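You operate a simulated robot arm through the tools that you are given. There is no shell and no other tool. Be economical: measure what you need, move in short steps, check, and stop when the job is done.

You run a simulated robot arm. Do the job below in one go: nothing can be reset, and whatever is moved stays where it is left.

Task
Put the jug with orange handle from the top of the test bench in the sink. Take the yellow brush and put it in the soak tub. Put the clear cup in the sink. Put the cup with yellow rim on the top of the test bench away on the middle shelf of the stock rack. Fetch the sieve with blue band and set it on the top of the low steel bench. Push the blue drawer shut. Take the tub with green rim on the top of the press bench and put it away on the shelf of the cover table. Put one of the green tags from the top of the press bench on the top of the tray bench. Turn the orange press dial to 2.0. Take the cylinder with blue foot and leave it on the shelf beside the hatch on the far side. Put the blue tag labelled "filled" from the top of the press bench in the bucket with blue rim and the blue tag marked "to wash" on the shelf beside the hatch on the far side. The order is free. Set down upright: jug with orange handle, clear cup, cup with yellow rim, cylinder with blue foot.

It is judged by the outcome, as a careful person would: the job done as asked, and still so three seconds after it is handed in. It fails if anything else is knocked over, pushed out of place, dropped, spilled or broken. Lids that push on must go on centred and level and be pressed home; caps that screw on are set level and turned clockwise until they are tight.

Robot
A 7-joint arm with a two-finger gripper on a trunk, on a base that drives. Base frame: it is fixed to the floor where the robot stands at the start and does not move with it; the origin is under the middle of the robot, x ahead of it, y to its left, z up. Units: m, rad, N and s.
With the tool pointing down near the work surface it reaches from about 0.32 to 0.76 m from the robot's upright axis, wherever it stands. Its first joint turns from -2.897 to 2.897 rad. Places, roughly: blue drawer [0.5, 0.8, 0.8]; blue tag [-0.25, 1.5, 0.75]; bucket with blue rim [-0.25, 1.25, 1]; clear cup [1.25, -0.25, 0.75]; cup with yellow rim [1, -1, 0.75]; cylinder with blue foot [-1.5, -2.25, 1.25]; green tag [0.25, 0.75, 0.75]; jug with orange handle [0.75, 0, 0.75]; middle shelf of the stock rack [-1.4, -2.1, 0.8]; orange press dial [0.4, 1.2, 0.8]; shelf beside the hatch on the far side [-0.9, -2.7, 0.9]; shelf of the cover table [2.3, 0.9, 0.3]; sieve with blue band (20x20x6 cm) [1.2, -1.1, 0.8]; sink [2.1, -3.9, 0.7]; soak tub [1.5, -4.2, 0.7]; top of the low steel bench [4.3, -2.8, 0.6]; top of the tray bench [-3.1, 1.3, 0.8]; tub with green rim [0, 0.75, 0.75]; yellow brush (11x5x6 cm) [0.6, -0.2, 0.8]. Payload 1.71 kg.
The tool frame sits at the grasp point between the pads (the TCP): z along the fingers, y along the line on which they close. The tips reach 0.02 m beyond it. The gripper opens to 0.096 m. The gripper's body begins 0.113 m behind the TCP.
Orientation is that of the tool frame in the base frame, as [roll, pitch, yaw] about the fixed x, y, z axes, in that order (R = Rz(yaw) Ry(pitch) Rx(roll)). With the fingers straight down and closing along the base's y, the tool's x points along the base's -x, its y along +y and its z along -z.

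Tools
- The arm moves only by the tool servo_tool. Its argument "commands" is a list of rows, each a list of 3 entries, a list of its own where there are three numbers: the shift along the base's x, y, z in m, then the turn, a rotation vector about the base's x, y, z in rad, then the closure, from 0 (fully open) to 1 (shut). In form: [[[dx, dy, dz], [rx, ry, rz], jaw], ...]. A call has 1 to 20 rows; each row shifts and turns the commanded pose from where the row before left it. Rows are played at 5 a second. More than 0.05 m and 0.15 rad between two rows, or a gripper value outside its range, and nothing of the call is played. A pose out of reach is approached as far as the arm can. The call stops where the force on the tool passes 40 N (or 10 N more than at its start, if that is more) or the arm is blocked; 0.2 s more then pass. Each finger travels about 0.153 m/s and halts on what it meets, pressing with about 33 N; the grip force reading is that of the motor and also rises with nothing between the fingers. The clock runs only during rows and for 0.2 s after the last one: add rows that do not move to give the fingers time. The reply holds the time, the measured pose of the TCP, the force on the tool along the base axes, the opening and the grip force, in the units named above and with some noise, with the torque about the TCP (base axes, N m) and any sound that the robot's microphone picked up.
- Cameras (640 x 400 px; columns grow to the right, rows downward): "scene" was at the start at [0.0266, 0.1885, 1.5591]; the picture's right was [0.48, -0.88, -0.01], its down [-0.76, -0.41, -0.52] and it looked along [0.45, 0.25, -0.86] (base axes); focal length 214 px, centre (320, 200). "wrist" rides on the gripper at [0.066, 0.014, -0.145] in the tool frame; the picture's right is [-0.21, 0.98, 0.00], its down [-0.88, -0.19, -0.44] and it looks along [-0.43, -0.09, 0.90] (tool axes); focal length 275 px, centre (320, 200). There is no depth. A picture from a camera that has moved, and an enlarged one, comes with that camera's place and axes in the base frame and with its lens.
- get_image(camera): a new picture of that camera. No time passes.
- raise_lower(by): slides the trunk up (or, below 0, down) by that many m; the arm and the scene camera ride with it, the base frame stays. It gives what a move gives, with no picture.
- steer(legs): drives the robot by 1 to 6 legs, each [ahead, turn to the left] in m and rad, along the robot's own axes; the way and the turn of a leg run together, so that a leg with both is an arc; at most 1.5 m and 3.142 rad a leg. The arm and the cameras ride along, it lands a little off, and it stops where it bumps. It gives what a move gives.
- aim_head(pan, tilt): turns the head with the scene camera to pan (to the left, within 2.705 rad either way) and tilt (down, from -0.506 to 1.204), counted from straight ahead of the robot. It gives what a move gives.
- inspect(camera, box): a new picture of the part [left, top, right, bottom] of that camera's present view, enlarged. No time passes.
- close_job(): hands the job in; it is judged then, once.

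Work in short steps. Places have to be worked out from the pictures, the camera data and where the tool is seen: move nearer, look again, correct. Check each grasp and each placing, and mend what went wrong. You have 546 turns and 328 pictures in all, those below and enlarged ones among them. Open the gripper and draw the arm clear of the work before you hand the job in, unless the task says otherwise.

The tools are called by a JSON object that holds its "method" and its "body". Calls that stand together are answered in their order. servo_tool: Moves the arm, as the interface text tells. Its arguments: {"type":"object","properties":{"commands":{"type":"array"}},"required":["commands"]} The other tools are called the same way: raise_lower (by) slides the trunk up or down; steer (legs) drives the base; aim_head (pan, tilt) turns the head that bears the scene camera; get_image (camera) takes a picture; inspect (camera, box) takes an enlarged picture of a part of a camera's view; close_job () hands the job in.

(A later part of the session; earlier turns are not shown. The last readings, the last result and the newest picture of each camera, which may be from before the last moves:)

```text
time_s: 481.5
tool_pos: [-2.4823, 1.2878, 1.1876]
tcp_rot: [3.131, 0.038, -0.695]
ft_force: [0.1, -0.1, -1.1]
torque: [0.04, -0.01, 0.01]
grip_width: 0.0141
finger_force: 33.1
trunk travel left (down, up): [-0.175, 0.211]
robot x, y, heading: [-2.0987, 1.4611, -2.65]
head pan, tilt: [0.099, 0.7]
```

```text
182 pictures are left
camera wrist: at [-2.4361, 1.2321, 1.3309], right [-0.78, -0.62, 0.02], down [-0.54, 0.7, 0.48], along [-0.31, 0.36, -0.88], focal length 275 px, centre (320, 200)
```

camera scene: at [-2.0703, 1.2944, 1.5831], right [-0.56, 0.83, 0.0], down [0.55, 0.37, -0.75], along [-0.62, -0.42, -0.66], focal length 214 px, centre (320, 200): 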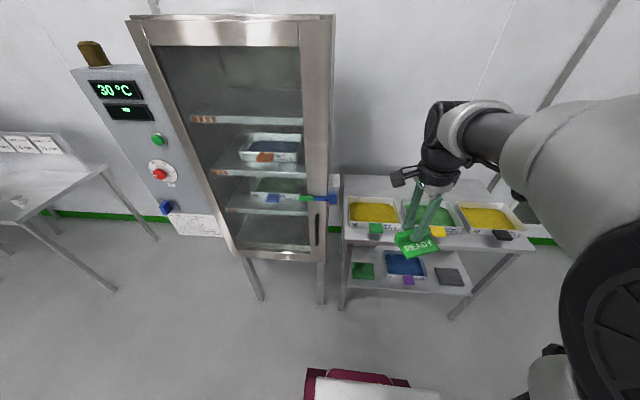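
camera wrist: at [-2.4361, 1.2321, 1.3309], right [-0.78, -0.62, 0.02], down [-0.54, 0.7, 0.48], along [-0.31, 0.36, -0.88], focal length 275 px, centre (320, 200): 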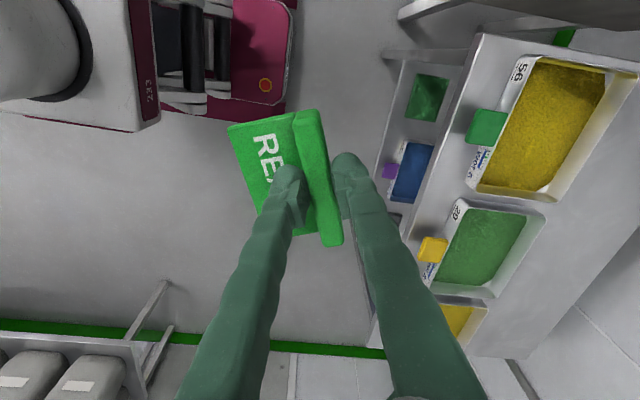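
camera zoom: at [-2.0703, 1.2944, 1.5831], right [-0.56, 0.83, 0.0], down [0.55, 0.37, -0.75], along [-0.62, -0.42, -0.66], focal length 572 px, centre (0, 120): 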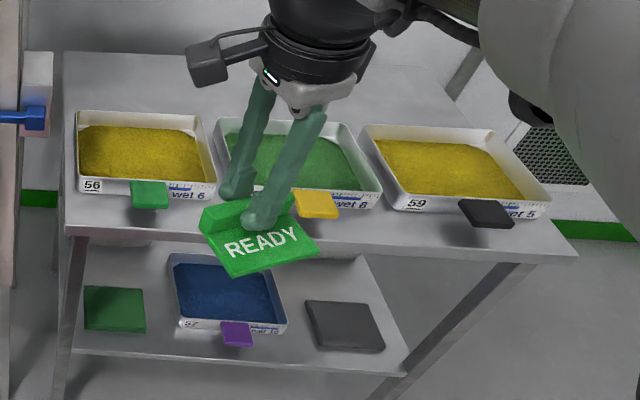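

Only a 7 cm strip in front of the trays is free (between the green and yellow clips). I'll set the tag there with its fin near the edge and plate inward; that needs the wrist turned by +2.79 rad.

{"method": "servo_tool", "body": {"commands": [[[0, 0, 0], [0, 0, 0.147], 1], [[0, 0, 0], [0, 0, 0.147], 1], [[0, 0, 0], [0, 0, 0.147], 1], [[0, 0, 0], [0, 0, 0.147], 1], [[0, 0, 0], [0, 0, 0.147], 1], [[0, 0, 0], [0, 0, 0.147], 1], [[0, 0, 0], [0, 0, 0.147], 1], [[0, 0, 0], [0, 0, 0.147], 1], [[0, 0, 0], [0, 0, 0.147], 1], [[0, 0, 0], [0, 0, 0.147], 1], [[0, 0, 0], [0, 0, 0.147], 1], [[0, 0, 0], [0, 0, 0.147], 1], [[0, 0, 0], [0, 0, 0.147], 1], [[0, 0, 0], [0, 0, 0.147], 1], [[0, 0, 0], [0, 0, 0.147], 1], [[0, 0, 0], [0, 0, 0.147], 1], [[0, 0, 0], [0, 0, 0.147], 1], [[0, 0, 0], [0, 0, 0.147], 1], [[0, 0, 0], [0, 0, 0.14], 1], [[0, 0, 0], [0, 0, 0], 1]]}}

{"method": "steer", "body": {"legs": [[0.12, 0]]}}

{"method": "get_image", "body": {"camera": "wrist"}}

```text
time_s: 485.7
tool_pos: [-2.4806, 1.2889, 1.1877]
tcp_rot: [3.128, 0.038, 2.092]
ft_force: [0.2, -0.1, -1.0]
torque: [-0.05, -0.02, -0.01]
grip_width: 0.0142
finger_force: 32.6
trunk travel left (down, up): [-0.175, 0.211]
robot x, y, heading: [-2.1008, 1.4595, -2.646]
head pan, tilt: [0.099, 0.7]
```

```text
time_s: 486.9
tool_pos: [-2.5753, 1.2391, 1.1933]
tcp_rot: [3.14, 0.038, 2.089]
ft_force: [-2.5, 0.1, -0.5]
torque: [0.11, -0.17, 0.02]
grip_width: 0.0143
finger_force: 33.3
trunk travel left (down, up): [-0.175, 0.211]
robot x, y, heading: [-2.2051, 1.4037, -2.645]
head pan, tilt: [0.099, 0.7]
```

```text
181 pictures are left
camera wrist: at [-2.5992, 1.306, 1.3354], right [0.95, 0.31, 0.01], down [0.26, -0.84, 0.48], along [0.16, -0.45, -0.88], focal length 275 px, centre (320, 200)
```

wrist: 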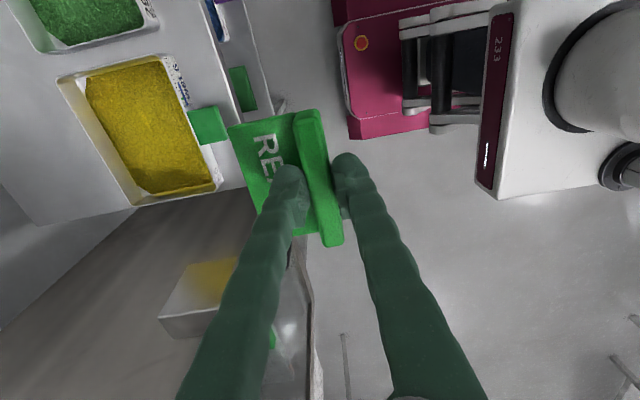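

The plate faces the bench as wanted. I level and move above the strip, lowering to ~1.0.

{"method": "servo_tool", "body": {"commands": [[[-0.0436, 0.009, 0], [0.033, 0.0188, 0], 1], [[-0.0436, 0.009, 0], [0, 0, 0], 1], [[-0.0436, 0.009, 0], [0, 0, 0], 1], [[-0.0436, 0.009, 0], [0, 0, 0], 1], [[-0.0436, 0.009, 0], [0, 0, 0], 1], [[0, 0, -0.045], [0, 0, 0], 1], [[0, 0, -0.045], [0, 0, 0], 1], [[0, 0, -0.045], [0, 0, 0], 1], [[0, 0, -0.045], [0, 0, 0], 1], [[0, 0, 0], [0, 0, 0], 1]]}}

{"method": "get_image", "body": {"camera": "wrist"}}

{"method": "get_image", "body": {"camera": "scene"}}

```text
time_s: 489.1
tool_pos: [-2.8112, 1.2729, 1.0081]
tcp_rot: [3.122, 0.001, 2.087]
ft_force: [0.1, 0.2, 0.1]
torque: [-0.01, 0.05, 0.03]
grip_width: 0.0143
finger_force: 32.6
trunk travel left (down, up): [-0.175, 0.211]
robot x, y, heading: [-2.2078, 1.4076, -2.649]
head pan, tilt: [0.099, 0.7]
```

```text
180 pictures are left
camera wrist: at [-2.8346, 1.3341, 1.1533], right [0.95, 0.31, 0.02], down [0.27, -0.86, 0.44], along [0.15, -0.41, -0.9], focal length 275 px, centre (320, 200)
```

wrist: 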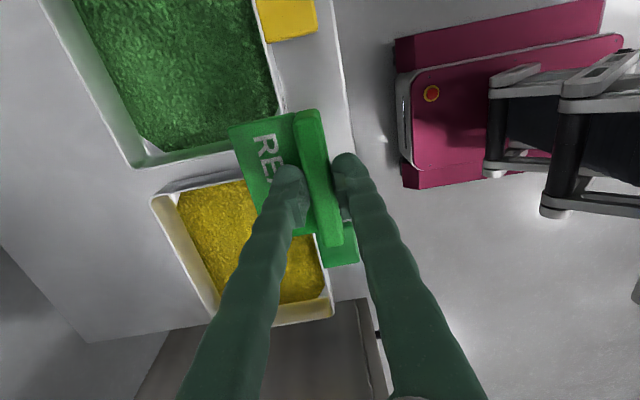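

```text
179 pictures are left
camera scene: at [-2.1727, 1.2395, 1.5832], right [-0.56, 0.83, 0.0], down [0.54, 0.37, -0.75], along [-0.63, -0.42, -0.66], focal length 214 px, centre (320, 200)
```

scene: 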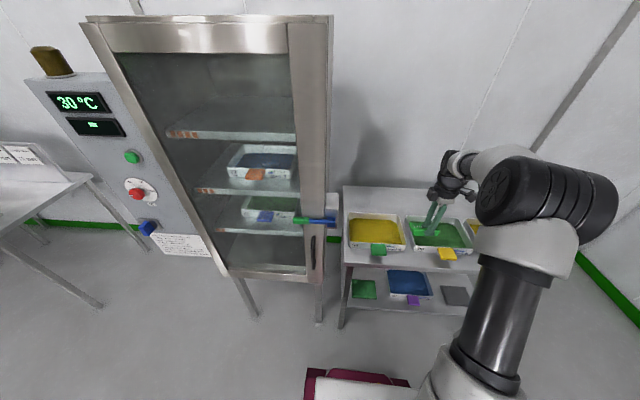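

The strip is 7 cm wide here and clear between the clips. I shift 1.5 cm outward and lower.

{"method": "servo_tool", "body": {"commands": [[[0.014, 0.008, -0.04], [0, 0, 0], 1], [[0, 0, -0.04], [0, 0, 0], 1], [[0, 0, -0.04], [0, 0, 0], 1], [[0, 0, 0], [0, 0, 0], 1]]}}

{"method": "get_image", "body": {"camera": "wrist"}}

{"method": "inspect", "body": {"camera": "scene", "box": [330, 170, 520, 290]}}

```text
time_s: 490.1
tool_pos: [-2.7961, 1.2803, 0.8865]
tcp_rot: [3.12, -0.001, 2.089]
ft_force: [5.4, 3.3, 11.1]
torque: [-0.63, 0.07, 0.3]
grip_width: 0.0159
finger_force: 32.8
trunk travel left (down, up): [-0.175, 0.211]
robot x, y, heading: [-2.2053, 1.4051, -2.645]
head pan, tilt: [0.099, 0.7]
```

```text
178 pictures are left
camera wrist: at [-2.8191, 1.3421, 1.0314], right [0.95, 0.31, 0.02], down [0.27, -0.86, 0.44], along [0.15, -0.41, -0.9], focal length 275 px, centre (320, 200)
```

wrist: 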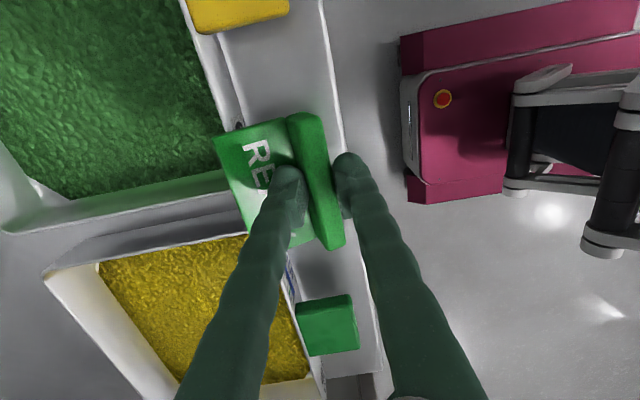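

```text
3.33 times, centred on (425, 230) of scene
camera zoom: at [-2.172, 1.2398, 1.5832], right [-0.56, 0.83, 0.0], down [0.54, 0.37, -0.76], along [-0.63, -0.42, -0.66], focal length 715 px, centre (-30, 100)
```

zoom: 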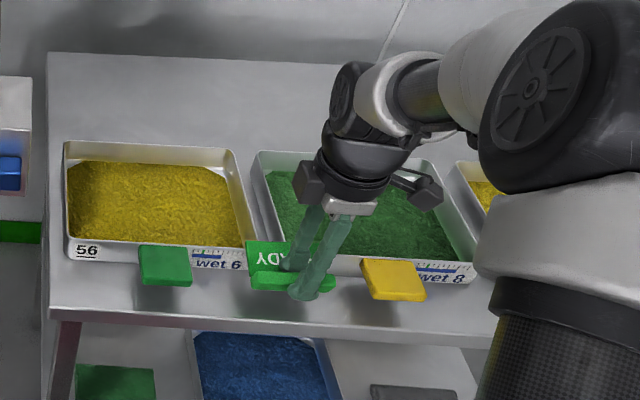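

The plate's inner edge touched the tray rim. I lift 2 cm, shift 2 cm outward, and lower again.

{"method": "servo_tool", "body": {"commands": [[[0, 0, 0.02], [0, 0, 0], 1], [[0.0175, 0.0098, 0], [0, 0, 0], 1], [[0, 0, -0.02], [0, 0, 0], 1], [[0, 0, -0.01], [0, 0, 0], 1], [[0, 0, 0], [0, 0, 0], 1]]}}

{"method": "get_image", "body": {"camera": "wrist"}}

{"method": "inspect", "body": {"camera": "scene", "box": [330, 170, 520, 290]}}

```text
time_s: 491.4
tool_pos: [-2.7803, 1.2906, 0.8759]
tcp_rot: [3.12, 0.004, 2.09]
ft_force: [-0.3, -0.1, 0.2]
torque: [0.01, -0.02, 0.02]
grip_width: 0.0146
finger_force: 33.6
trunk travel left (down, up): [-0.175, 0.211]
robot x, y, heading: [-2.2048, 1.4071, -2.644]
head pan, tilt: [0.099, 0.7]
```

```text
176 pictures are left
camera wrist: at [-2.8042, 1.3519, 1.0213], right [0.95, 0.31, 0.02], down [0.26, -0.86, 0.44], along [0.15, -0.41, -0.9], focal length 275 px, centre (320, 200)
```

wrist: 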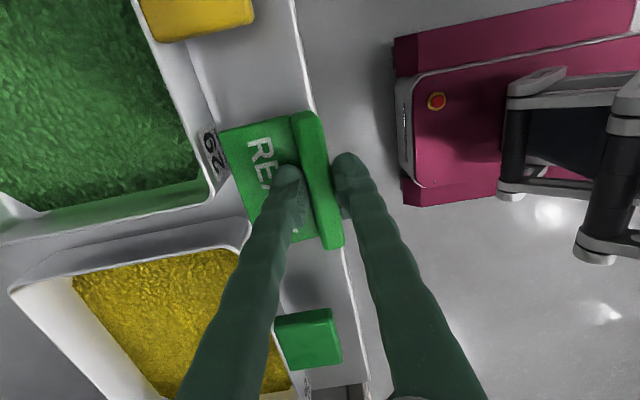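

```text
3.33 times, centred on (425, 230) of scene
camera zoom: at [-2.1736, 1.239, 1.5831], right [-0.56, 0.83, 0.0], down [0.55, 0.37, -0.75], along [-0.62, -0.42, -0.66], focal length 715 px, centre (-30, 100)
```

zoom: 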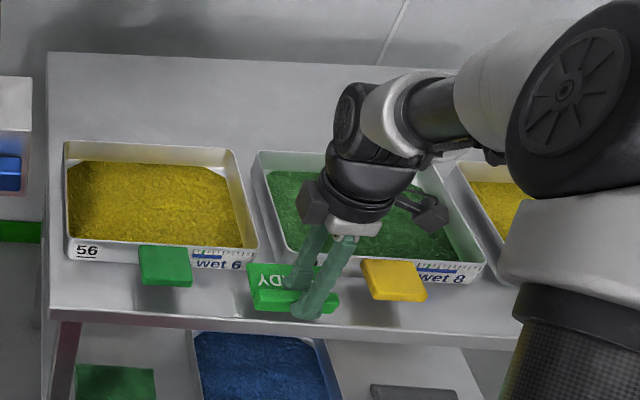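

Clear of the tray now. I lower to the surface.

{"method": "servo_tool", "body": {"commands": [[[0, 0, -0.012], [0, 0, 0], 1], [[0, 0, -0.008], [0, 0, 0], 1], [[0, 0, 0], [0, 0, 0], 1]]}}

```text
time_s: 492.1
tool_pos: [-2.7812, 1.2916, 0.856]
tcp_rot: [3.122, 0.0, 2.089]
ft_force: [-1.3, -0.7, 6.5]
torque: [-0.31, -0.15, -0.07]
grip_width: 0.0145
finger_force: 33.1
trunk travel left (down, up): [-0.175, 0.211]
robot x, y, heading: [-2.2072, 1.4064, -2.649]
head pan, tilt: [0.099, 0.7]
```

Contact. I ease up 2 mm, nudge 6 mm inward and set down again.

{"method": "servo_tool", "body": {"commands": [[[0, 0, 0.003], [0, 0, 0], 1], [[-0.0055, -0.003, 0], [0, 0, 0], 1], [[0, 0, -0.004], [0, 0, 0], 1], [[0, 0, 0], [0, 0, 0], 1]]}}

{"method": "get_image", "body": {"camera": "wrist"}}

```text
time_s: 493.1
tool_pos: [-2.7874, 1.2882, 0.8555]
tcp_rot: [3.119, -0.001, 2.09]
ft_force: [-1.4, -1.4, 11.0]
torque: [-0.41, -0.26, -0.11]
grip_width: 0.0142
finger_force: 32.8
trunk travel left (down, up): [-0.175, 0.211]
robot x, y, heading: [-2.2092, 1.4083, -2.651]
head pan, tilt: [0.099, 0.7]
```

```text
174 pictures are left
camera wrist: at [-2.8101, 1.349, 1.0009], right [0.95, 0.31, 0.02], down [0.27, -0.86, 0.44], along [0.15, -0.41, -0.9], focal length 275 px, centre (320, 200)
```

wrist: 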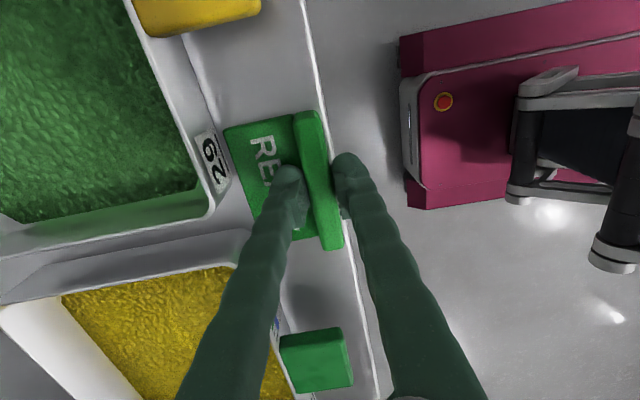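

It sits on the strip without touching the tray. I release and rise.

{"method": "servo_tool", "body": {"commands": [[[0, 0, 0.001], [0, 0, 0], 0.8], [[0, 0, 0], [0, 0, 0], 0.75], [[0, 0, 0.03], [0, 0, 0], 0.75], [[0, 0, 0.045], [0, 0, 0], 0.75], [[0, 0, 0.045], [0, 0, 0], 0.75], [[0, 0, 0.045], [0, 0, 0], 0.75], [[0, 0, 0.045], [0, 0, 0], 0.75], [[0, 0, 0.045], [0, 0, 0], 0.75], [[0, 0, 0.045], [0, 0, 0], 0.75], [[0, 0, 0], [0, 0, 0], 0.75]]}}

{"method": "get_image", "body": {"camera": "wrist"}}

```text
time_s: 495.4
tool_pos: [-2.7883, 1.2898, 1.155]
tcp_rot: [3.117, 0.001, 2.086]
ft_force: [0.6, 0.1, -0.8]
torque: [-0.03, 0.0, 0.02]
grip_width: 0.024
finger_force: 0.0
trunk travel left (down, up): [-0.175, 0.211]
robot x, y, heading: [-2.2071, 1.41, -2.647]
head pan, tilt: [0.099, 0.7]
```

```text
173 pictures are left
camera wrist: at [-2.811, 1.3504, 1.3002], right [0.95, 0.3, 0.02], down [0.26, -0.86, 0.44], along [0.15, -0.41, -0.9], focal length 275 px, centre (320, 200)
```

wrist: 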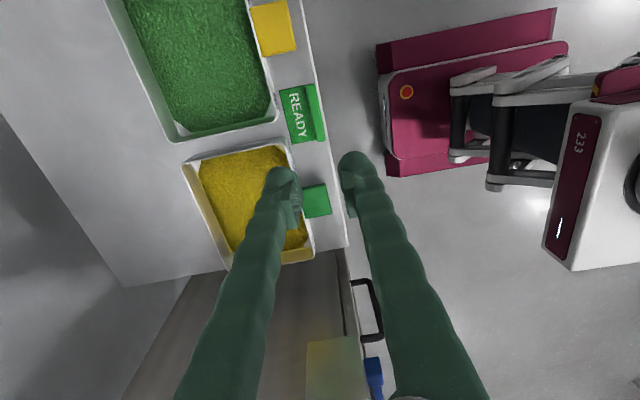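

Tag placed. I retract and unwind the wrist.

{"method": "servo_tool", "body": {"commands": [[[0.04, 0.005, 0], [0, 0, -0.133], 0.5], [[0.04, 0.005, 0], [0, 0, -0.133], 0], [[0.04, 0.0, 0], [0, 0, -0.133], 0], [[0.04, 0, 0], [0, 0, -0.133], 0], [[0.03, 0, 0], [0, 0, -0.133], 0], [[0, 0, 0.02], [0, 0, -0.133], 0], [[0, 0, 0.02], [0, 0, -0.133], 0], [[0, 0, 0], [0, 0, -0.133], 0], [[0, 0, 0], [0, 0, -0.133], 0], [[0, 0, 0], [0, 0, -0.133], 0], [[0, 0, 0], [0, 0, -0.133], 0], [[0, 0, 0], [0, 0, -0.133], 0], [[0, 0, 0], [0, 0, 0], 0]]}}

```text
time_s: 498.1
tool_pos: [-2.5964, 1.297, 1.1951]
tcp_rot: [3.118, -0.001, 0.493]
ft_force: [-0.1, 0.1, 0.3]
torque: [0.0, 0.03, -0.03]
grip_width: 0.096
finger_force: 0.1
trunk travel left (down, up): [-0.175, 0.211]
robot x, y, heading: [-2.2032, 1.4013, -2.652]
head pan, tilt: [0.099, 0.7]
```

Next the green-rim tub. I drive to the west side of the press bench facing it.

{"method": "steer", "body": {"legs": [[-0.15, 0], [0, 2.17], [1.0, 0], [0.75, 0], [0, 0.98]]}}

{"method": "aim_head", "body": {"pan": 0.0, "tilt": 0.8}}

{"method": "get_image", "body": {"camera": "scene"}}

```text
time_s: 517.9
tool_pos: [-0.1139, 0.8101, 1.194]
tcp_rot: [3.119, -0.002, -2.633]
ft_force: [-0.8, -1.1, 0.4]
torque: [0.0, -0.01, -0.01]
grip_width: 0.0959
finger_force: 0.1
trunk travel left (down, up): [-0.175, 0.211]
robot x, y, heading: [-0.5048, 0.6932, 0.51]
head pan, tilt: [0.099, 0.7]
```

```text
time_s: 518.5
tool_pos: [-0.1309, 0.8027, 1.2003]
tcp_rot: [3.118, 0.014, -2.631]
ft_force: [-0.7, 0.0, -0.7]
torque: [0.02, -0.03, -0.02]
grip_width: 0.0959
finger_force: 0.0
trunk travel left (down, up): [-0.175, 0.211]
robot x, y, heading: [-0.5017, 0.6954, 0.508]
head pan, tilt: [0.0, 0.799]
```

```text
172 pictures are left
camera scene: at [-0.5363, 0.8534, 1.5749], right [0.49, -0.87, 0.0], down [-0.64, -0.36, -0.68], along [0.6, 0.33, -0.73], focal length 214 px, centre (320, 200)
```

scene: 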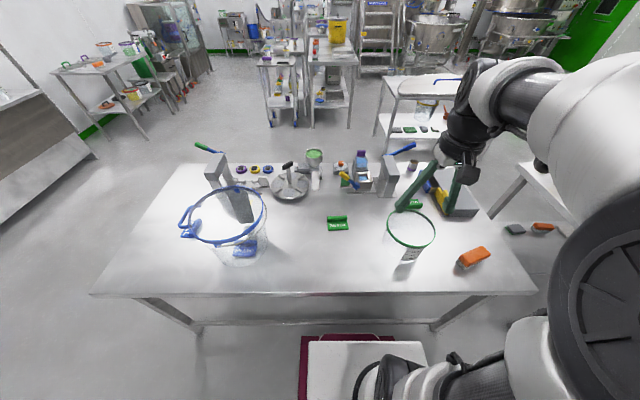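

Tub centre ≈(0.04, 0.785), radius ≈0.09. I back off 10 cm and turn to face it, then look with the wrist camera.

{"method": "steer", "body": {"legs": [[-0.1, 0], [0, -0.36]]}}

{"method": "get_image", "body": {"camera": "wrist"}}

{"method": "get_image", "body": {"camera": "scene"}}

```text
time_s: 521.0
tool_pos: [-0.2018, 0.6157, 1.2008]
tcp_rot: [3.119, 0.016, -2.992]
ft_force: [-1.1, -0.2, -0.1]
torque: [0.04, -0.14, -0.01]
grip_width: 0.0959
finger_force: 0.1
trunk travel left (down, up): [-0.175, 0.211]
robot x, y, heading: [-0.5891, 0.6472, 0.156]
head pan, tilt: [0.0, 0.799]
```

```text
171 pictures are left
camera wrist: at [-0.2717, 0.6148, 1.3449], right [0.06, 1.0, 0.02], down [0.89, -0.06, 0.45], along [0.45, 0.0, -0.89], focal length 275 px, centre (320, 200)
```

wrist: 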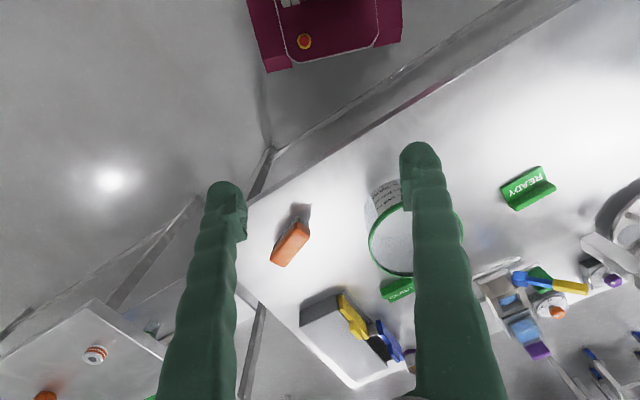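

```text
170 pictures are left
camera scene: at [-0.5684, 0.8063, 1.5749], right [0.15, -0.99, 0.0], down [-0.72, -0.11, -0.69], along [0.68, 0.1, -0.73], focal length 214 px, centre (320, 200)
```

scene: 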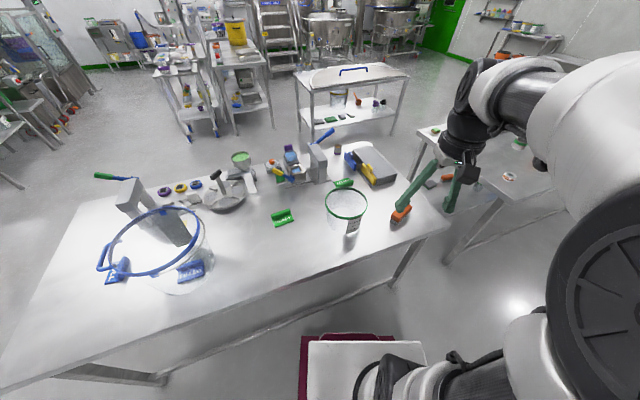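

Rim plane z 0.917, centre (0.043, 0.791). I tilt 40° and go to a pre-grasp point for its right (south) wall.

{"method": "servo_tool", "body": {"commands": [[[0.027, 0.012, -0.0334], [0.0173, -0.1157, 0], 0], [[0.027, 0.012, -0.0334], [0.0173, -0.1157, 0], 0], [[0.027, 0.012, -0.0334], [0.0173, -0.1157, 0], 0], [[0.027, 0.012, -0.0334], [0.0173, -0.1157, 0], 0], [[0.027, 0.012, -0.0334], [0.0173, -0.1157, 0], 0], [[0.027, 0.012, -0.0334], [0.0173, -0.1157, 0], 0], [[0, 0, 0], [0, 0, 0], 0]]}}

{"method": "get_image", "body": {"camera": "wrist"}}

```text
time_s: 522.6
tool_pos: [-0.0593, 0.6837, 1.0049]
tcp_rot: [3.123, 0.732, -2.991]
ft_force: [0.2, -0.5, 0.1]
torque: [0.02, -0.02, 0.05]
grip_width: 0.0963
finger_force: 0.2
trunk travel left (down, up): [-0.175, 0.211]
robot x, y, heading: [-0.5898, 0.645, 0.15]
head pan, tilt: [0.0, 0.799]
```

```text
169 pictures are left
camera wrist: at [-0.2053, 0.6717, 1.0694], right [-0.01, 0.99, 0.15], down [0.38, -0.14, 0.91], along [0.92, 0.07, -0.37], focal length 275 px, centre (320, 200)
```

wrist: 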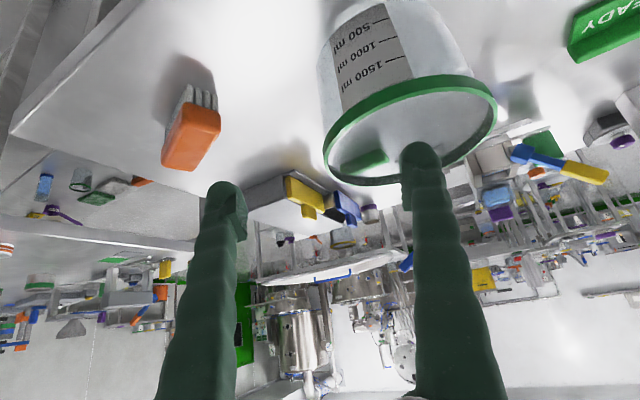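

The left wall of the tub lines up with the jaw centre. I advance so the wall is between the fingers.

{"method": "servo_tool", "body": {"commands": [[[0.0273, 0.004, -0.03], [0, 0, 0], 0], [[0.0273, 0.004, -0.03], [0, 0, 0], 0], [[0.0273, 0.004, -0.03], [0, 0, 0], 0], [[0.0273, 0.004, -0.03], [0, 0, 0], 0], [[0, 0, 0], [0, 0, 0], 0]]}}

{"method": "get_image", "body": {"camera": "wrist"}}

{"method": "inspect", "body": {"camera": "scene", "box": [280, 150, 480, 270]}}

```text
time_s: 523.8
tool_pos: [0.052, 0.7027, 0.8831]
tcp_rot: [3.125, 0.732, -2.987]
ft_force: [0.8, -0.1, 0.1]
torque: [0.05, -0.01, -0.01]
grip_width: 0.0958
finger_force: 0.0
trunk travel left (down, up): [-0.175, 0.211]
robot x, y, heading: [-0.5931, 0.6482, 0.157]
head pan, tilt: [0.0, 0.799]
```

```text
168 pictures are left
camera wrist: at [-0.0938, 0.6909, 0.948], right [-0.01, 0.99, 0.15], down [0.38, -0.14, 0.91], along [0.92, 0.07, -0.38], focal length 275 px, centre (320, 200)
```

wrist: 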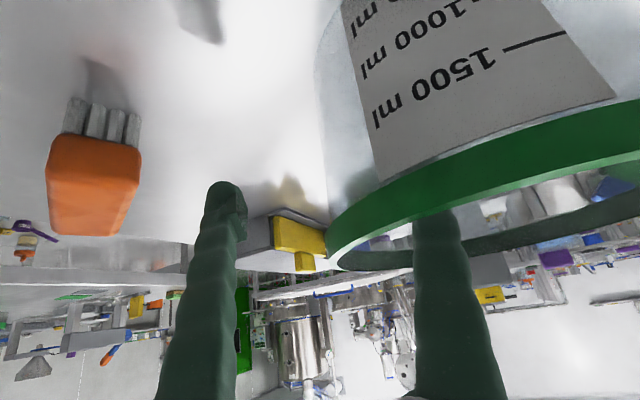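

```text
3.20 times, centred on (380, 210) of scene
camera zoom: at [-0.567, 0.807, 1.575], right [0.15, -0.99, 0.0], down [-0.72, -0.11, -0.69], along [0.68, 0.1, -0.73], focal length 686 px, centre (128, 168)
```

zoom: 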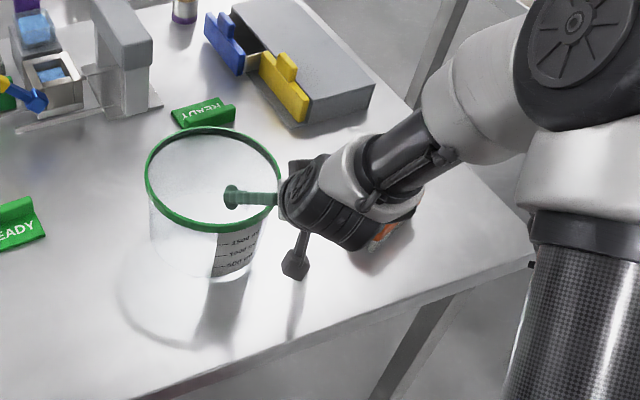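

The inner finger is inside the tub. I close.

{"method": "servo_tool", "body": {"commands": [[[0, 0, 0], [0, 0, 0], 0.4], [[0, 0, 0], [0, 0, 0], 0.8], [[0, 0, 0], [0, 0, 0], 1], [[0, 0, 0], [0, 0, 0], 1], [[0, 0, 0], [0, 0, 0], 1]]}}

{"method": "get_image", "body": {"camera": "wrist"}}

```text
time_s: 525.0
tool_pos: [0.0518, 0.7031, 0.8833]
tcp_rot: [3.122, 0.732, -2.99]
ft_force: [-0.5, -0.8, -0.1]
torque: [-0.12, 0.0, 0.03]
grip_width: 0.0058
finger_force: 32.1
trunk travel left (down, up): [-0.175, 0.211]
robot x, y, heading: [-0.5891, 0.6463, 0.15]
head pan, tilt: [0.0, 0.799]
```

```text
166 pictures are left
camera wrist: at [-0.0937, 0.691, 0.948], right [-0.01, 0.99, 0.15], down [0.38, -0.14, 0.91], along [0.92, 0.07, -0.38], focal length 275 px, centre (320, 200)
```

wrist: 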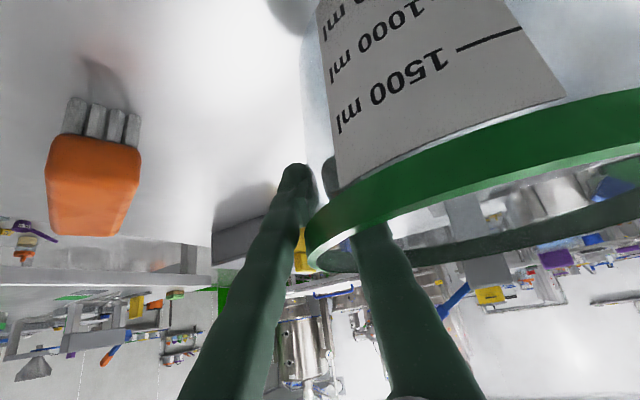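

Gripped. I lift 12 cm and check.

{"method": "servo_tool", "body": {"commands": [[[0, 0, 0.03], [0, 0, 0], 1], [[0, 0, 0.045], [0, 0, 0], 1], [[0, 0, 0.045], [0, 0, 0], 1], [[0, 0, 0], [0, 0, 0], 1]]}}

{"method": "get_image", "body": {"camera": "scene"}}

```text
time_s: 526.0
tool_pos: [0.052, 0.7033, 1.0045]
tcp_rot: [3.124, 0.731, -2.987]
ft_force: [-0.2, 0.0, -1.3]
torque: [-0.03, -0.03, 0.0]
grip_width: 0.006
finger_force: 32.1
trunk travel left (down, up): [-0.175, 0.211]
robot x, y, heading: [-0.5882, 0.6486, 0.156]
head pan, tilt: [0.0, 0.799]
```

```text
165 pictures are left
camera scene: at [-0.5663, 0.8072, 1.5748], right [0.15, -0.99, 0.0], down [-0.72, -0.11, -0.68], along [0.68, 0.1, -0.73], focal length 214 px, centre (320, 200)
```

scene: 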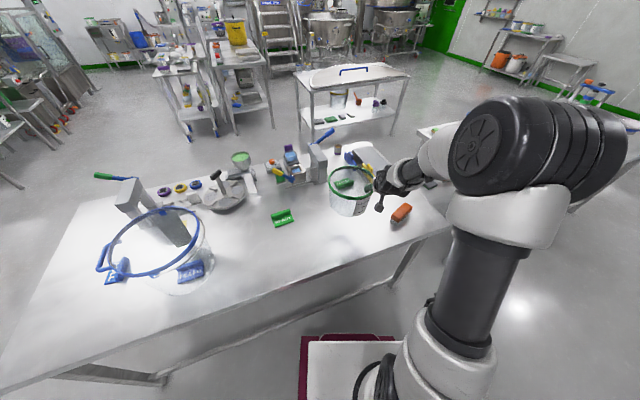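

The tub hangs level. While here I zoom towards the cover table's shelf to plan the placement.

{"method": "inspect", "body": {"camera": "scene", "box": [285, 60, 425, 150]}}

```text
4.44 times, centred on (355, 105) of scene
camera zoom: at [-0.5663, 0.8072, 1.5748], right [0.15, -0.99, 0.0], down [-0.72, -0.11, -0.68], along [0.68, 0.1, -0.73], focal length 953 px, centre (164, 622)
```

zoom: 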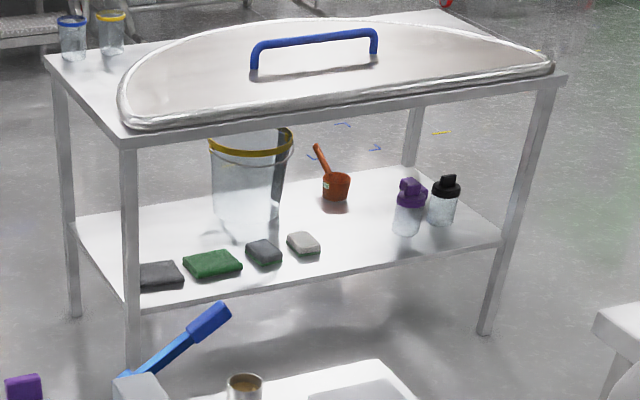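

The free spot on the shelf is at its front, between the white sponge and the purple bottle. I draw the tub in and drive around by the south route.

{"method": "servo_tool", "body": {"commands": [[[0, 0, 0.04], [0, 0, 0], 1], [[-0.03, -0.004, 0.035], [0, 0, 0], 1], [[-0.045, -0.007, 0], [0, 0, 0], 1], [[-0.045, -0.007, 0], [0, 0, 0], 1], [[-0.045, -0.007, 0], [0, 0, 0], 1], [[0, 0, 0], [0, 0, 0], 1]]}}

```text
time_s: 527.1
tool_pos: [-0.094, 0.7369, 1.065]
tcp_rot: [-3.135, 0.72, -2.875]
ft_force: [-0.3, -0.1, -1.4]
torque: [-0.04, -0.09, -0.05]
grip_width: 0.006
finger_force: 31.6
trunk travel left (down, up): [-0.175, 0.211]
robot x, y, heading: [-0.5893, 0.647, 0.156]
head pan, tilt: [0.0, 0.799]
stopped in row 5: the arm was blocked; the commanded pose is now the measured one
```

{"method": "steer", "body": {"legs": [[-0.35, 0], [0, -1.258], [1.4, 0], [1.226, 0], [0, 0.583], [1.2, 0]]}}

{"method": "get_image", "body": {"camera": "scene"}}

```text
time_s: 531.4
tool_pos: [-0.465, 0.4367, 1.0613]
tcp_rot: [-3.127, 0.746, 2.891]
ft_force: [0.2, -0.1, -1.3]
torque: [-0.16, 0.07, -0.04]
grip_width: 0.0059
finger_force: 31.6
trunk travel left (down, up): [-0.175, 0.211]
robot x, y, heading: [-0.9316, 0.5957, -0.369]
head pan, tilt: [0.0, 0.799]
stopped in leg 2: the robot was blocked; the commanded pose is now the measured one
```

```text
163 pictures are left
camera scene: at [-0.8315, 0.7245, 1.5748], right [-0.36, -0.93, 0.0], down [-0.68, 0.26, -0.69], along [0.64, -0.25, -0.73], focal length 214 px, centre (320, 200)
```

scene: 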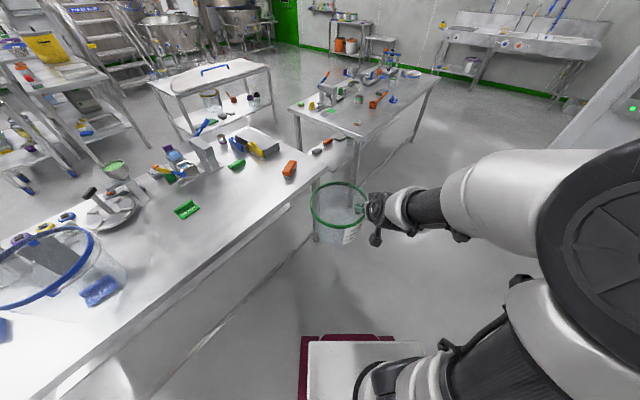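

The turn stopped early. I look around for the obstacle.

{"method": "aim_head", "body": {"pan": -1.6, "tilt": 0.9}}

{"method": "get_image", "body": {"camera": "scene"}}

{"method": "aim_head", "body": {"pan": 2.6, "tilt": 0.9}}

{"method": "get_image", "body": {"camera": "scene"}}

```text
time_s: 533.0
tool_pos: [-0.4633, 0.4367, 1.0604]
tcp_rot: [-3.127, 0.747, 2.89]
ft_force: [-0.5, 0.7, -1.4]
torque: [-0.12, 0.01, 0.01]
grip_width: 0.0062
finger_force: 32.1
trunk travel left (down, up): [-0.175, 0.211]
robot x, y, heading: [-0.9319, 0.5929, -0.373]
head pan, tilt: [-1.6, 0.901]
```

```text
162 pictures are left
camera scene: at [-0.9356, 0.6826, 1.5684], right [-0.92, 0.39, 0.02], down [0.3, 0.73, -0.62], along [-0.25, -0.57, -0.78], focal length 214 px, centre (320, 200)
```

scene: 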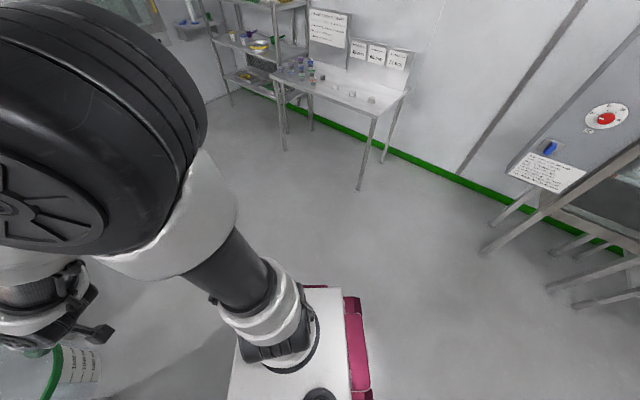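

```text
time_s: 536.4
tool_pos: [-0.4641, 0.4359, 1.0618]
tcp_rot: [-3.127, 0.747, 2.89]
ft_force: [-0.2, 0.4, -1.6]
torque: [-0.11, 0.02, -0.01]
grip_width: 0.0059
finger_force: 31.7
trunk travel left (down, up): [-0.175, 0.211]
robot x, y, heading: [-0.933, 0.5947, -0.372]
head pan, tilt: [2.601, 0.901]
```

```text
161 pictures are left
camera scene: at [-0.9524, 0.8119, 1.5694], right [0.79, 0.61, -0.01], down [0.47, -0.62, -0.63], along [-0.39, 0.5, -0.77], focal length 214 px, centre (320, 200)
```

scene: 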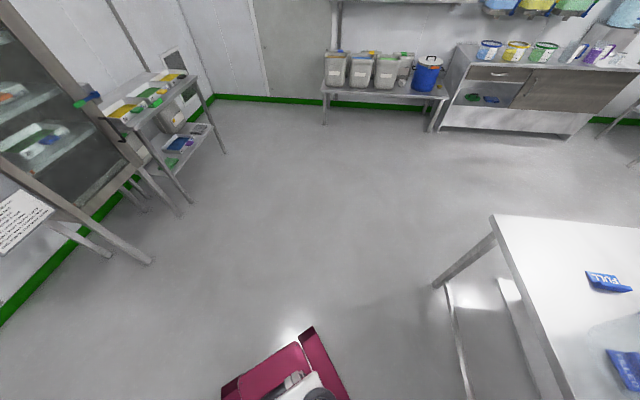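

No obstacle is visible; the arm sat near a joint limit, which likely tripped the stop. I move the tool to a more relaxed pose (further out) and retry.

{"method": "aim_head", "body": {"pan": 0.0, "tilt": 0.8}}

{"method": "servo_tool", "body": {"commands": [[[0.03, -0.012, -0.01], [0, 0, 0], 1], [[0.02, -0.008, -0.01], [0, 0, 0], 1], [[0, 0, 0], [0, 0, 0], 1]]}}

{"method": "steer", "body": {"legs": [[0, -0.4]]}}

```text
time_s: 538.8
tool_pos: [-0.4638, 0.4367, 1.0606]
tcp_rot: [-3.127, 0.748, 2.888]
ft_force: [-0.6, 0.9, -1.2]
torque: [-0.09, 0.06, 0.02]
grip_width: 0.006
finger_force: 31.6
trunk travel left (down, up): [-0.175, 0.211]
robot x, y, heading: [-0.9271, 0.5916, -0.374]
head pan, tilt: [0.0, 0.799]
```

```text
time_s: 539.5
tool_pos: [-0.4244, 0.417, 1.05]
tcp_rot: [-3.124, 0.748, 2.889]
ft_force: [-0.4, -1.1, -1.3]
torque: [0.01, 0.03, 0.06]
grip_width: 0.006
finger_force: 31.7
trunk travel left (down, up): [-0.175, 0.211]
robot x, y, heading: [-0.9281, 0.5978, -0.373]
head pan, tilt: [0.0, 0.799]
```

```text
time_s: 541.3
tool_pos: [-0.5302, 0.2349, 1.0479]
tcp_rot: [-3.125, 0.747, 2.494]
ft_force: [0.4, -1.1, -2.4]
torque: [-0.07, 0.05, -0.01]
grip_width: 0.0058
finger_force: 31.7
trunk travel left (down, up): [-0.175, 0.211]
robot x, y, heading: [-0.9324, 0.5994, -0.771]
head pan, tilt: [0.0, 0.799]
```

It turns now. I continue along the south route.

{"method": "steer", "body": {"legs": [[0, -0.33], [1.4, 0], [1.226, 0], [0, 0.583], [1.2, 0]]}}

```text
time_s: 564.1
tool_pos: [1.8043, -2.5436, 1.0554]
tcp_rot: [-3.115, 0.76, 2.756]
ft_force: [0.4, -0.3, -2.0]
torque: [-0.12, 0.06, -0.01]
grip_width: 0.0061
finger_force: 31.2
trunk travel left (down, up): [-0.175, 0.211]
robot x, y, heading: [1.3344, -2.3039, -0.508]
head pan, tilt: [0.0, 0.799]
```

{"method": "steer", "body": {"legs": [[0, 1.288], [1.5, 0], [0, 1.31], [0.85, 0], [0.8, 0]]}}

{"method": "aim_head", "body": {"pan": -1.2, "tilt": 0.6}}

{"method": "get_image", "body": {"camera": "scene"}}

```text
time_s: 588.5
tool_pos: [1.2236, 0.6175, 1.0594]
tcp_rot: [-3.106, 0.77, -0.887]
ft_force: [-0.5, 0.6, -0.7]
torque: [0.01, -0.11, 0.03]
grip_width: 0.0061
finger_force: 31.5
trunk travel left (down, up): [-0.175, 0.211]
robot x, y, heading: [1.5212, 0.1955, 2.126]
head pan, tilt: [0.0, 0.799]
```

```text
time_s: 589.9
tool_pos: [1.2258, 0.6036, 1.0652]
tcp_rot: [-3.099, 0.783, -0.882]
ft_force: [0.6, -0.4, -1.3]
torque: [0.07, -0.09, -0.01]
grip_width: 0.0059
finger_force: 31.2
trunk travel left (down, up): [-0.175, 0.211]
robot x, y, heading: [1.52, 0.1935, 2.126]
head pan, tilt: [-1.201, 0.6]
```

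```text
160 pictures are left
camera scene: at [1.4571, 0.158, 1.5926], right [0.8, -0.6, 0.02], down [-0.33, -0.46, -0.82], along [0.5, 0.65, -0.57], focal length 214 px, centre (320, 200)
```

scene: 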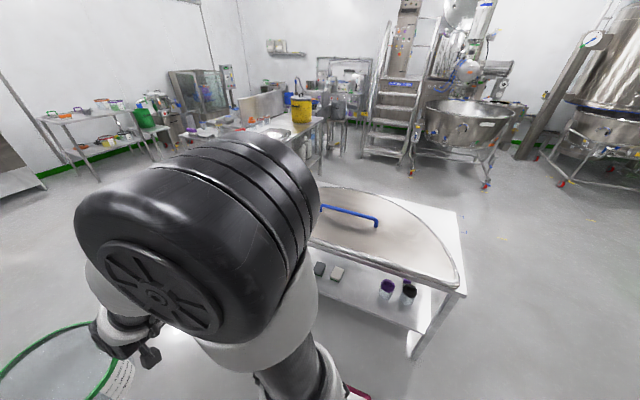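

I turn to face the cover table's long side.

{"method": "steer", "body": {"legs": [[0, -1.62]]}}

{"method": "aim_head", "body": {"pan": 0.0, "tilt": 0.9}}

{"method": "get_image", "body": {"camera": "scene"}}

```text
time_s: 594.9
tool_pos: [1.9108, 0.4715, 1.0671]
tcp_rot: [-3.084, 0.811, -2.484]
ft_force: [-0.2, 0.6, -1.4]
torque: [-0.15, -0.1, -0.08]
grip_width: 0.006
finger_force: 31.2
trunk travel left (down, up): [-0.175, 0.211]
robot x, y, heading: [1.5153, 0.2019, 0.507]
head pan, tilt: [-1.201, 0.6]
stopped in leg 1: the robot was blocked; the commanded pose is now the measured one
```

```text
time_s: 596.3
tool_pos: [1.9148, 0.4706, 1.0653]
tcp_rot: [-3.086, 0.81, -2.49]
ft_force: [-0.5, 0.3, -0.8]
torque: [-0.13, -0.04, 0.03]
grip_width: 0.006
finger_force: 31.3
trunk travel left (down, up): [-0.175, 0.211]
robot x, y, heading: [1.5171, 0.2054, 0.513]
head pan, tilt: [0.0, 0.901]
```

```text
159 pictures are left
camera scene: at [1.4767, 0.3567, 1.5671], right [0.49, -0.87, 0.0], down [-0.69, -0.39, -0.61], along [0.53, 0.3, -0.79], focal length 214 px, centre (320, 200)
```

scene: 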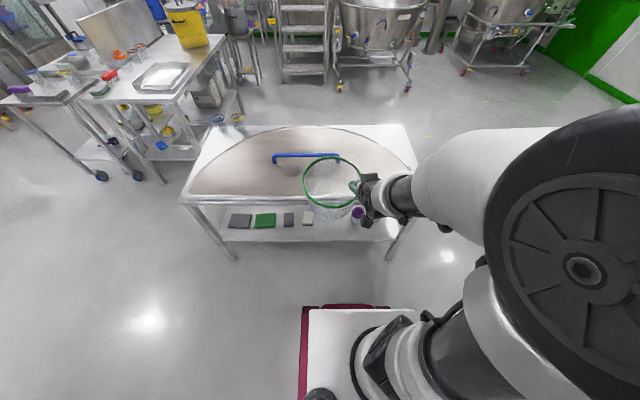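

Tub is clear of the table front (edge ≈0.70 m from me). I lower the trunk, then the arm.

{"method": "raise_lower", "body": {"by": -0.17}}

{"method": "servo_tool", "body": {"commands": [[[0.01, 0.0, -0.04], [0, 0, 0], 1], [[0.01, 0.0, -0.04], [0, 0, 0], 1], [[0, 0, -0.045], [0, 0, 0], 1], [[0, 0, -0.045], [0, 0, 0], 1], [[0, 0, 0], [0, 0, 0], 1]]}}

{"method": "get_image", "body": {"camera": "scene"}}

```text
time_s: 598.3
tool_pos: [1.9135, 0.4698, 0.8951]
tcp_rot: [-3.087, 0.809, -2.49]
ft_force: [-0.6, -0.2, -1.4]
torque: [-0.1, -0.05, 0.0]
grip_width: 0.0062
finger_force: 31.9
trunk travel left (down, up): [-0.005, 0.381]
robot x, y, heading: [1.5153, 0.2014, 0.51]
head pan, tilt: [0.0, 0.901]
```

```text
time_s: 599.5
tool_pos: [1.9397, 0.4681, 0.7315]
tcp_rot: [-3.088, 0.81, -2.487]
ft_force: [-0.8, -0.7, -1.5]
torque: [-0.13, -0.06, -0.03]
grip_width: 0.0062
finger_force: 31.2
out of reach, approached as far as the arm can: row 3
trunk travel left (down, up): [-0.005, 0.381]
robot x, y, heading: [1.5185, 0.2025, 0.511]
head pan, tilt: [0.0, 0.901]
```

```text
158 pictures are left
camera scene: at [1.4745, 0.3561, 1.397], right [0.49, -0.87, 0.0], down [-0.69, -0.39, -0.61], along [0.53, 0.3, -0.79], focal length 214 px, centre (320, 200)
```

scene: 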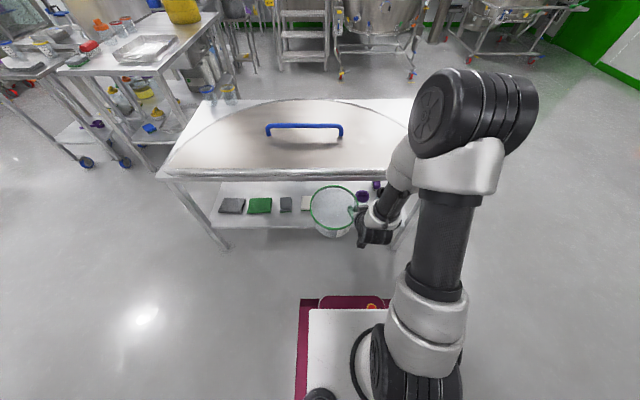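

Going well; I continue lowering to about z 0.43.

{"method": "servo_tool", "body": {"commands": [[[0.005, 0.003, -0.045], [0, 0, 0], 1], [[0.005, 0.003, -0.045], [0, 0, 0], 1], [[0.005, 0.003, -0.045], [0, 0, 0], 1], [[0.005, 0.003, -0.045], [0, 0, 0], 1], [[0, 0, -0.045], [0, 0, 0], 1], [[0, 0, -0.045], [0, 0, 0], 1], [[0, 0, -0.03], [0, 0, 0], 1], [[0, 0, 0], [0, 0, 0], 1]]}}

{"method": "get_image", "body": {"camera": "scene"}}

{"method": "get_image", "body": {"camera": "wrist"}}

```text
time_s: 601.3
tool_pos: [1.956, 0.4806, 0.4337]
tcp_rot: [-3.092, 0.811, -2.489]
ft_force: [-0.9, 0.0, -1.8]
torque: [-0.11, -0.04, 0.0]
grip_width: 0.0059
finger_force: 31.6
trunk travel left (down, up): [-0.005, 0.381]
robot x, y, heading: [1.5146, 0.1983, 0.51]
head pan, tilt: [0.0, 0.901]
```

```text
157 pictures are left
camera scene: at [1.4745, 0.3555, 1.3971], right [0.49, -0.87, 0.0], down [-0.69, -0.39, -0.61], along [0.53, 0.3, -0.79], focal length 214 px, centre (320, 200)
```

scene: 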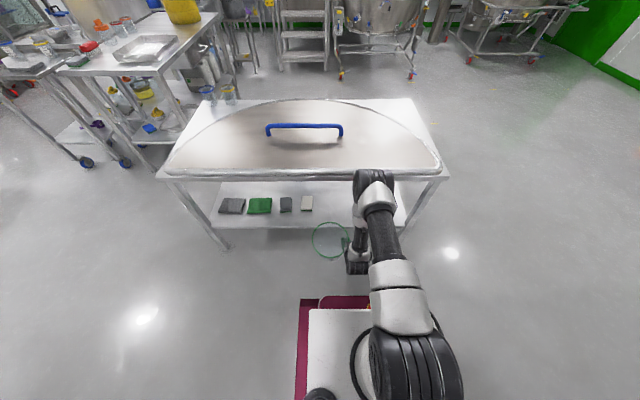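

```text
156 pictures are left
camera wrist: at [1.8244, 0.4053, 0.4863], right [-0.45, 0.89, 0.11], down [0.32, 0.04, 0.95], along [0.83, 0.46, -0.3], focal length 275 px, centre (320, 200)
```

wrist: 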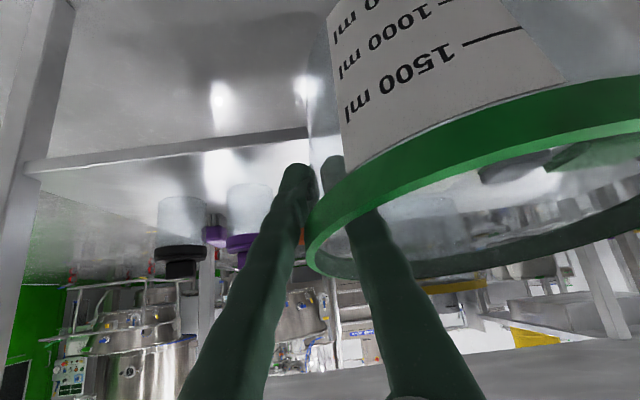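

The shelf is at about z 0.27; the tub is tilted a few degrees. I level it back to its grasp orientation first.

{"method": "servo_tool", "body": {"commands": [[[0, 0, 0], [-0.0486, 0.0635, 0], 1], [[0, 0, 0], [0.0377, 0.0288, 0.05], 1], [[0, 0, 0], [0, 0, 0], 1]]}}

{"method": "steer", "body": {"legs": [[0.15, 0]]}}

{"method": "get_image", "body": {"camera": "scene"}}

{"method": "get_image", "body": {"camera": "wrist"}}

```text
time_s: 602.1
tool_pos: [1.9566, 0.4791, 0.4344]
tcp_rot: [3.13, 0.732, -2.482]
ft_force: [0.3, -0.1, -1.5]
torque: [-0.11, -0.01, 0.01]
grip_width: 0.0061
finger_force: 31.5
trunk travel left (down, up): [-0.005, 0.381]
robot x, y, heading: [1.5169, 0.2042, 0.516]
head pan, tilt: [0.0, 0.901]
```

```text
time_s: 603.5
tool_pos: [2.0884, 0.5537, 0.4347]
tcp_rot: [3.131, 0.731, -2.483]
ft_force: [0.7, 0.2, -1.6]
torque: [-0.07, -0.08, -0.02]
grip_width: 0.006
finger_force: 31.3
trunk travel left (down, up): [-0.005, 0.381]
robot x, y, heading: [1.6465, 0.2719, 0.509]
head pan, tilt: [0.0, 0.901]
```

```text
155 pictures are left
camera scene: at [1.6059, 0.4289, 1.3971], right [0.49, -0.87, 0.0], down [-0.69, -0.39, -0.61], along [0.53, 0.3, -0.79], focal length 214 px, centre (320, 200)
```

scene: 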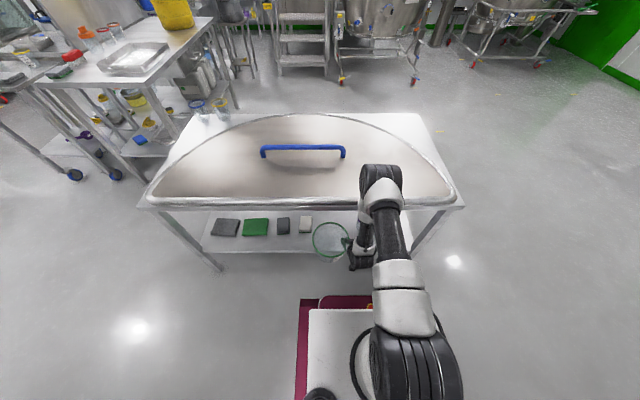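

```text
154 pictures are left
camera wrist: at [1.966, 0.4725, 0.4982], right [-0.48, 0.86, 0.15], down [0.4, 0.07, 0.91], along [0.78, 0.5, -0.38], focal length 275 px, centre (320, 200)
```

wrist: 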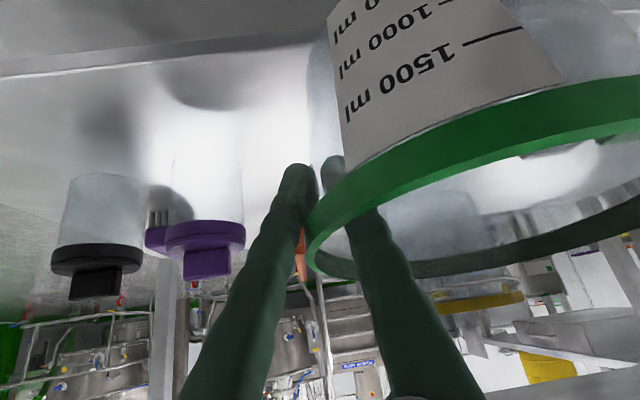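

The path inward is clear on both sides. I extend the arm 16 cm into the shelf.

{"method": "servo_tool", "body": {"commands": [[[0.0336, 0.0218, 0], [0, 0, 0], 1], [[0.0336, 0.0218, 0], [0, 0, 0], 1], [[0, 0, 0], [0, 0, 0], 1]]}}

{"method": "get_image", "body": {"camera": "scene"}}

{"method": "get_image", "body": {"camera": "wrist"}}

```text
time_s: 604.3
tool_pos: [2.1504, 0.5947, 0.4395]
tcp_rot: [3.134, 0.746, -2.479]
ft_force: [1.6, -0.2, -1.5]
torque: [-0.09, -0.08, 0.01]
grip_width: 0.0061
finger_force: 31.3
trunk travel left (down, up): [-0.005, 0.381]
robot x, y, heading: [1.6478, 0.2735, 0.509]
head pan, tilt: [0.0, 0.901]
```

```text
153 pictures are left
camera scene: at [1.6064, 0.4292, 1.3971], right [0.49, -0.87, 0.0], down [-0.69, -0.39, -0.61], along [0.53, 0.3, -0.79], focal length 214 px, centre (320, 200)
```

scene: 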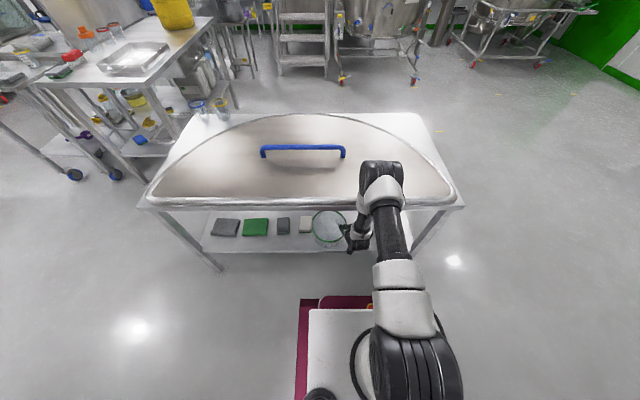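

```text
152 pictures are left
camera wrist: at [2.027, 0.513, 0.5018], right [-0.49, 0.86, 0.15], down [0.39, 0.06, 0.92], along [0.78, 0.5, -0.36], focal length 275 px, centre (320, 200)
```

wrist: 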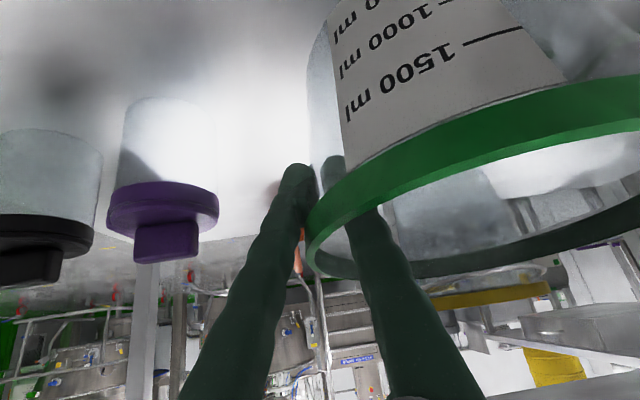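

I check the clearance between forearm and table edge.

{"method": "inspect", "body": {"camera": "scene", "box": [300, 140, 470, 280]}}

```text
2.86 times, centred on (385, 210) of scene
camera zoom: at [1.6064, 0.4292, 1.3971], right [0.49, -0.87, 0.0], down [-0.69, -0.39, -0.61], along [0.53, 0.3, -0.79], focal length 613 px, centre (134, 171)
```

zoom: 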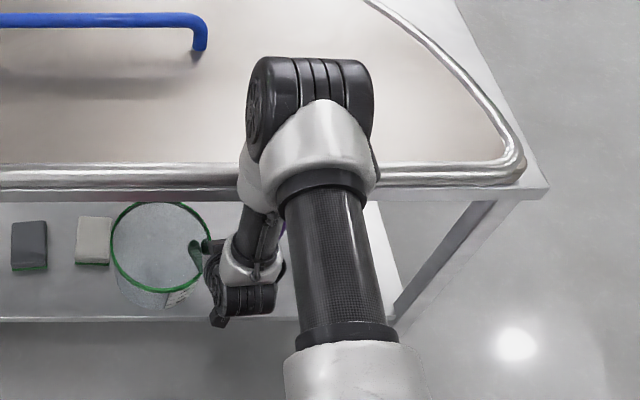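

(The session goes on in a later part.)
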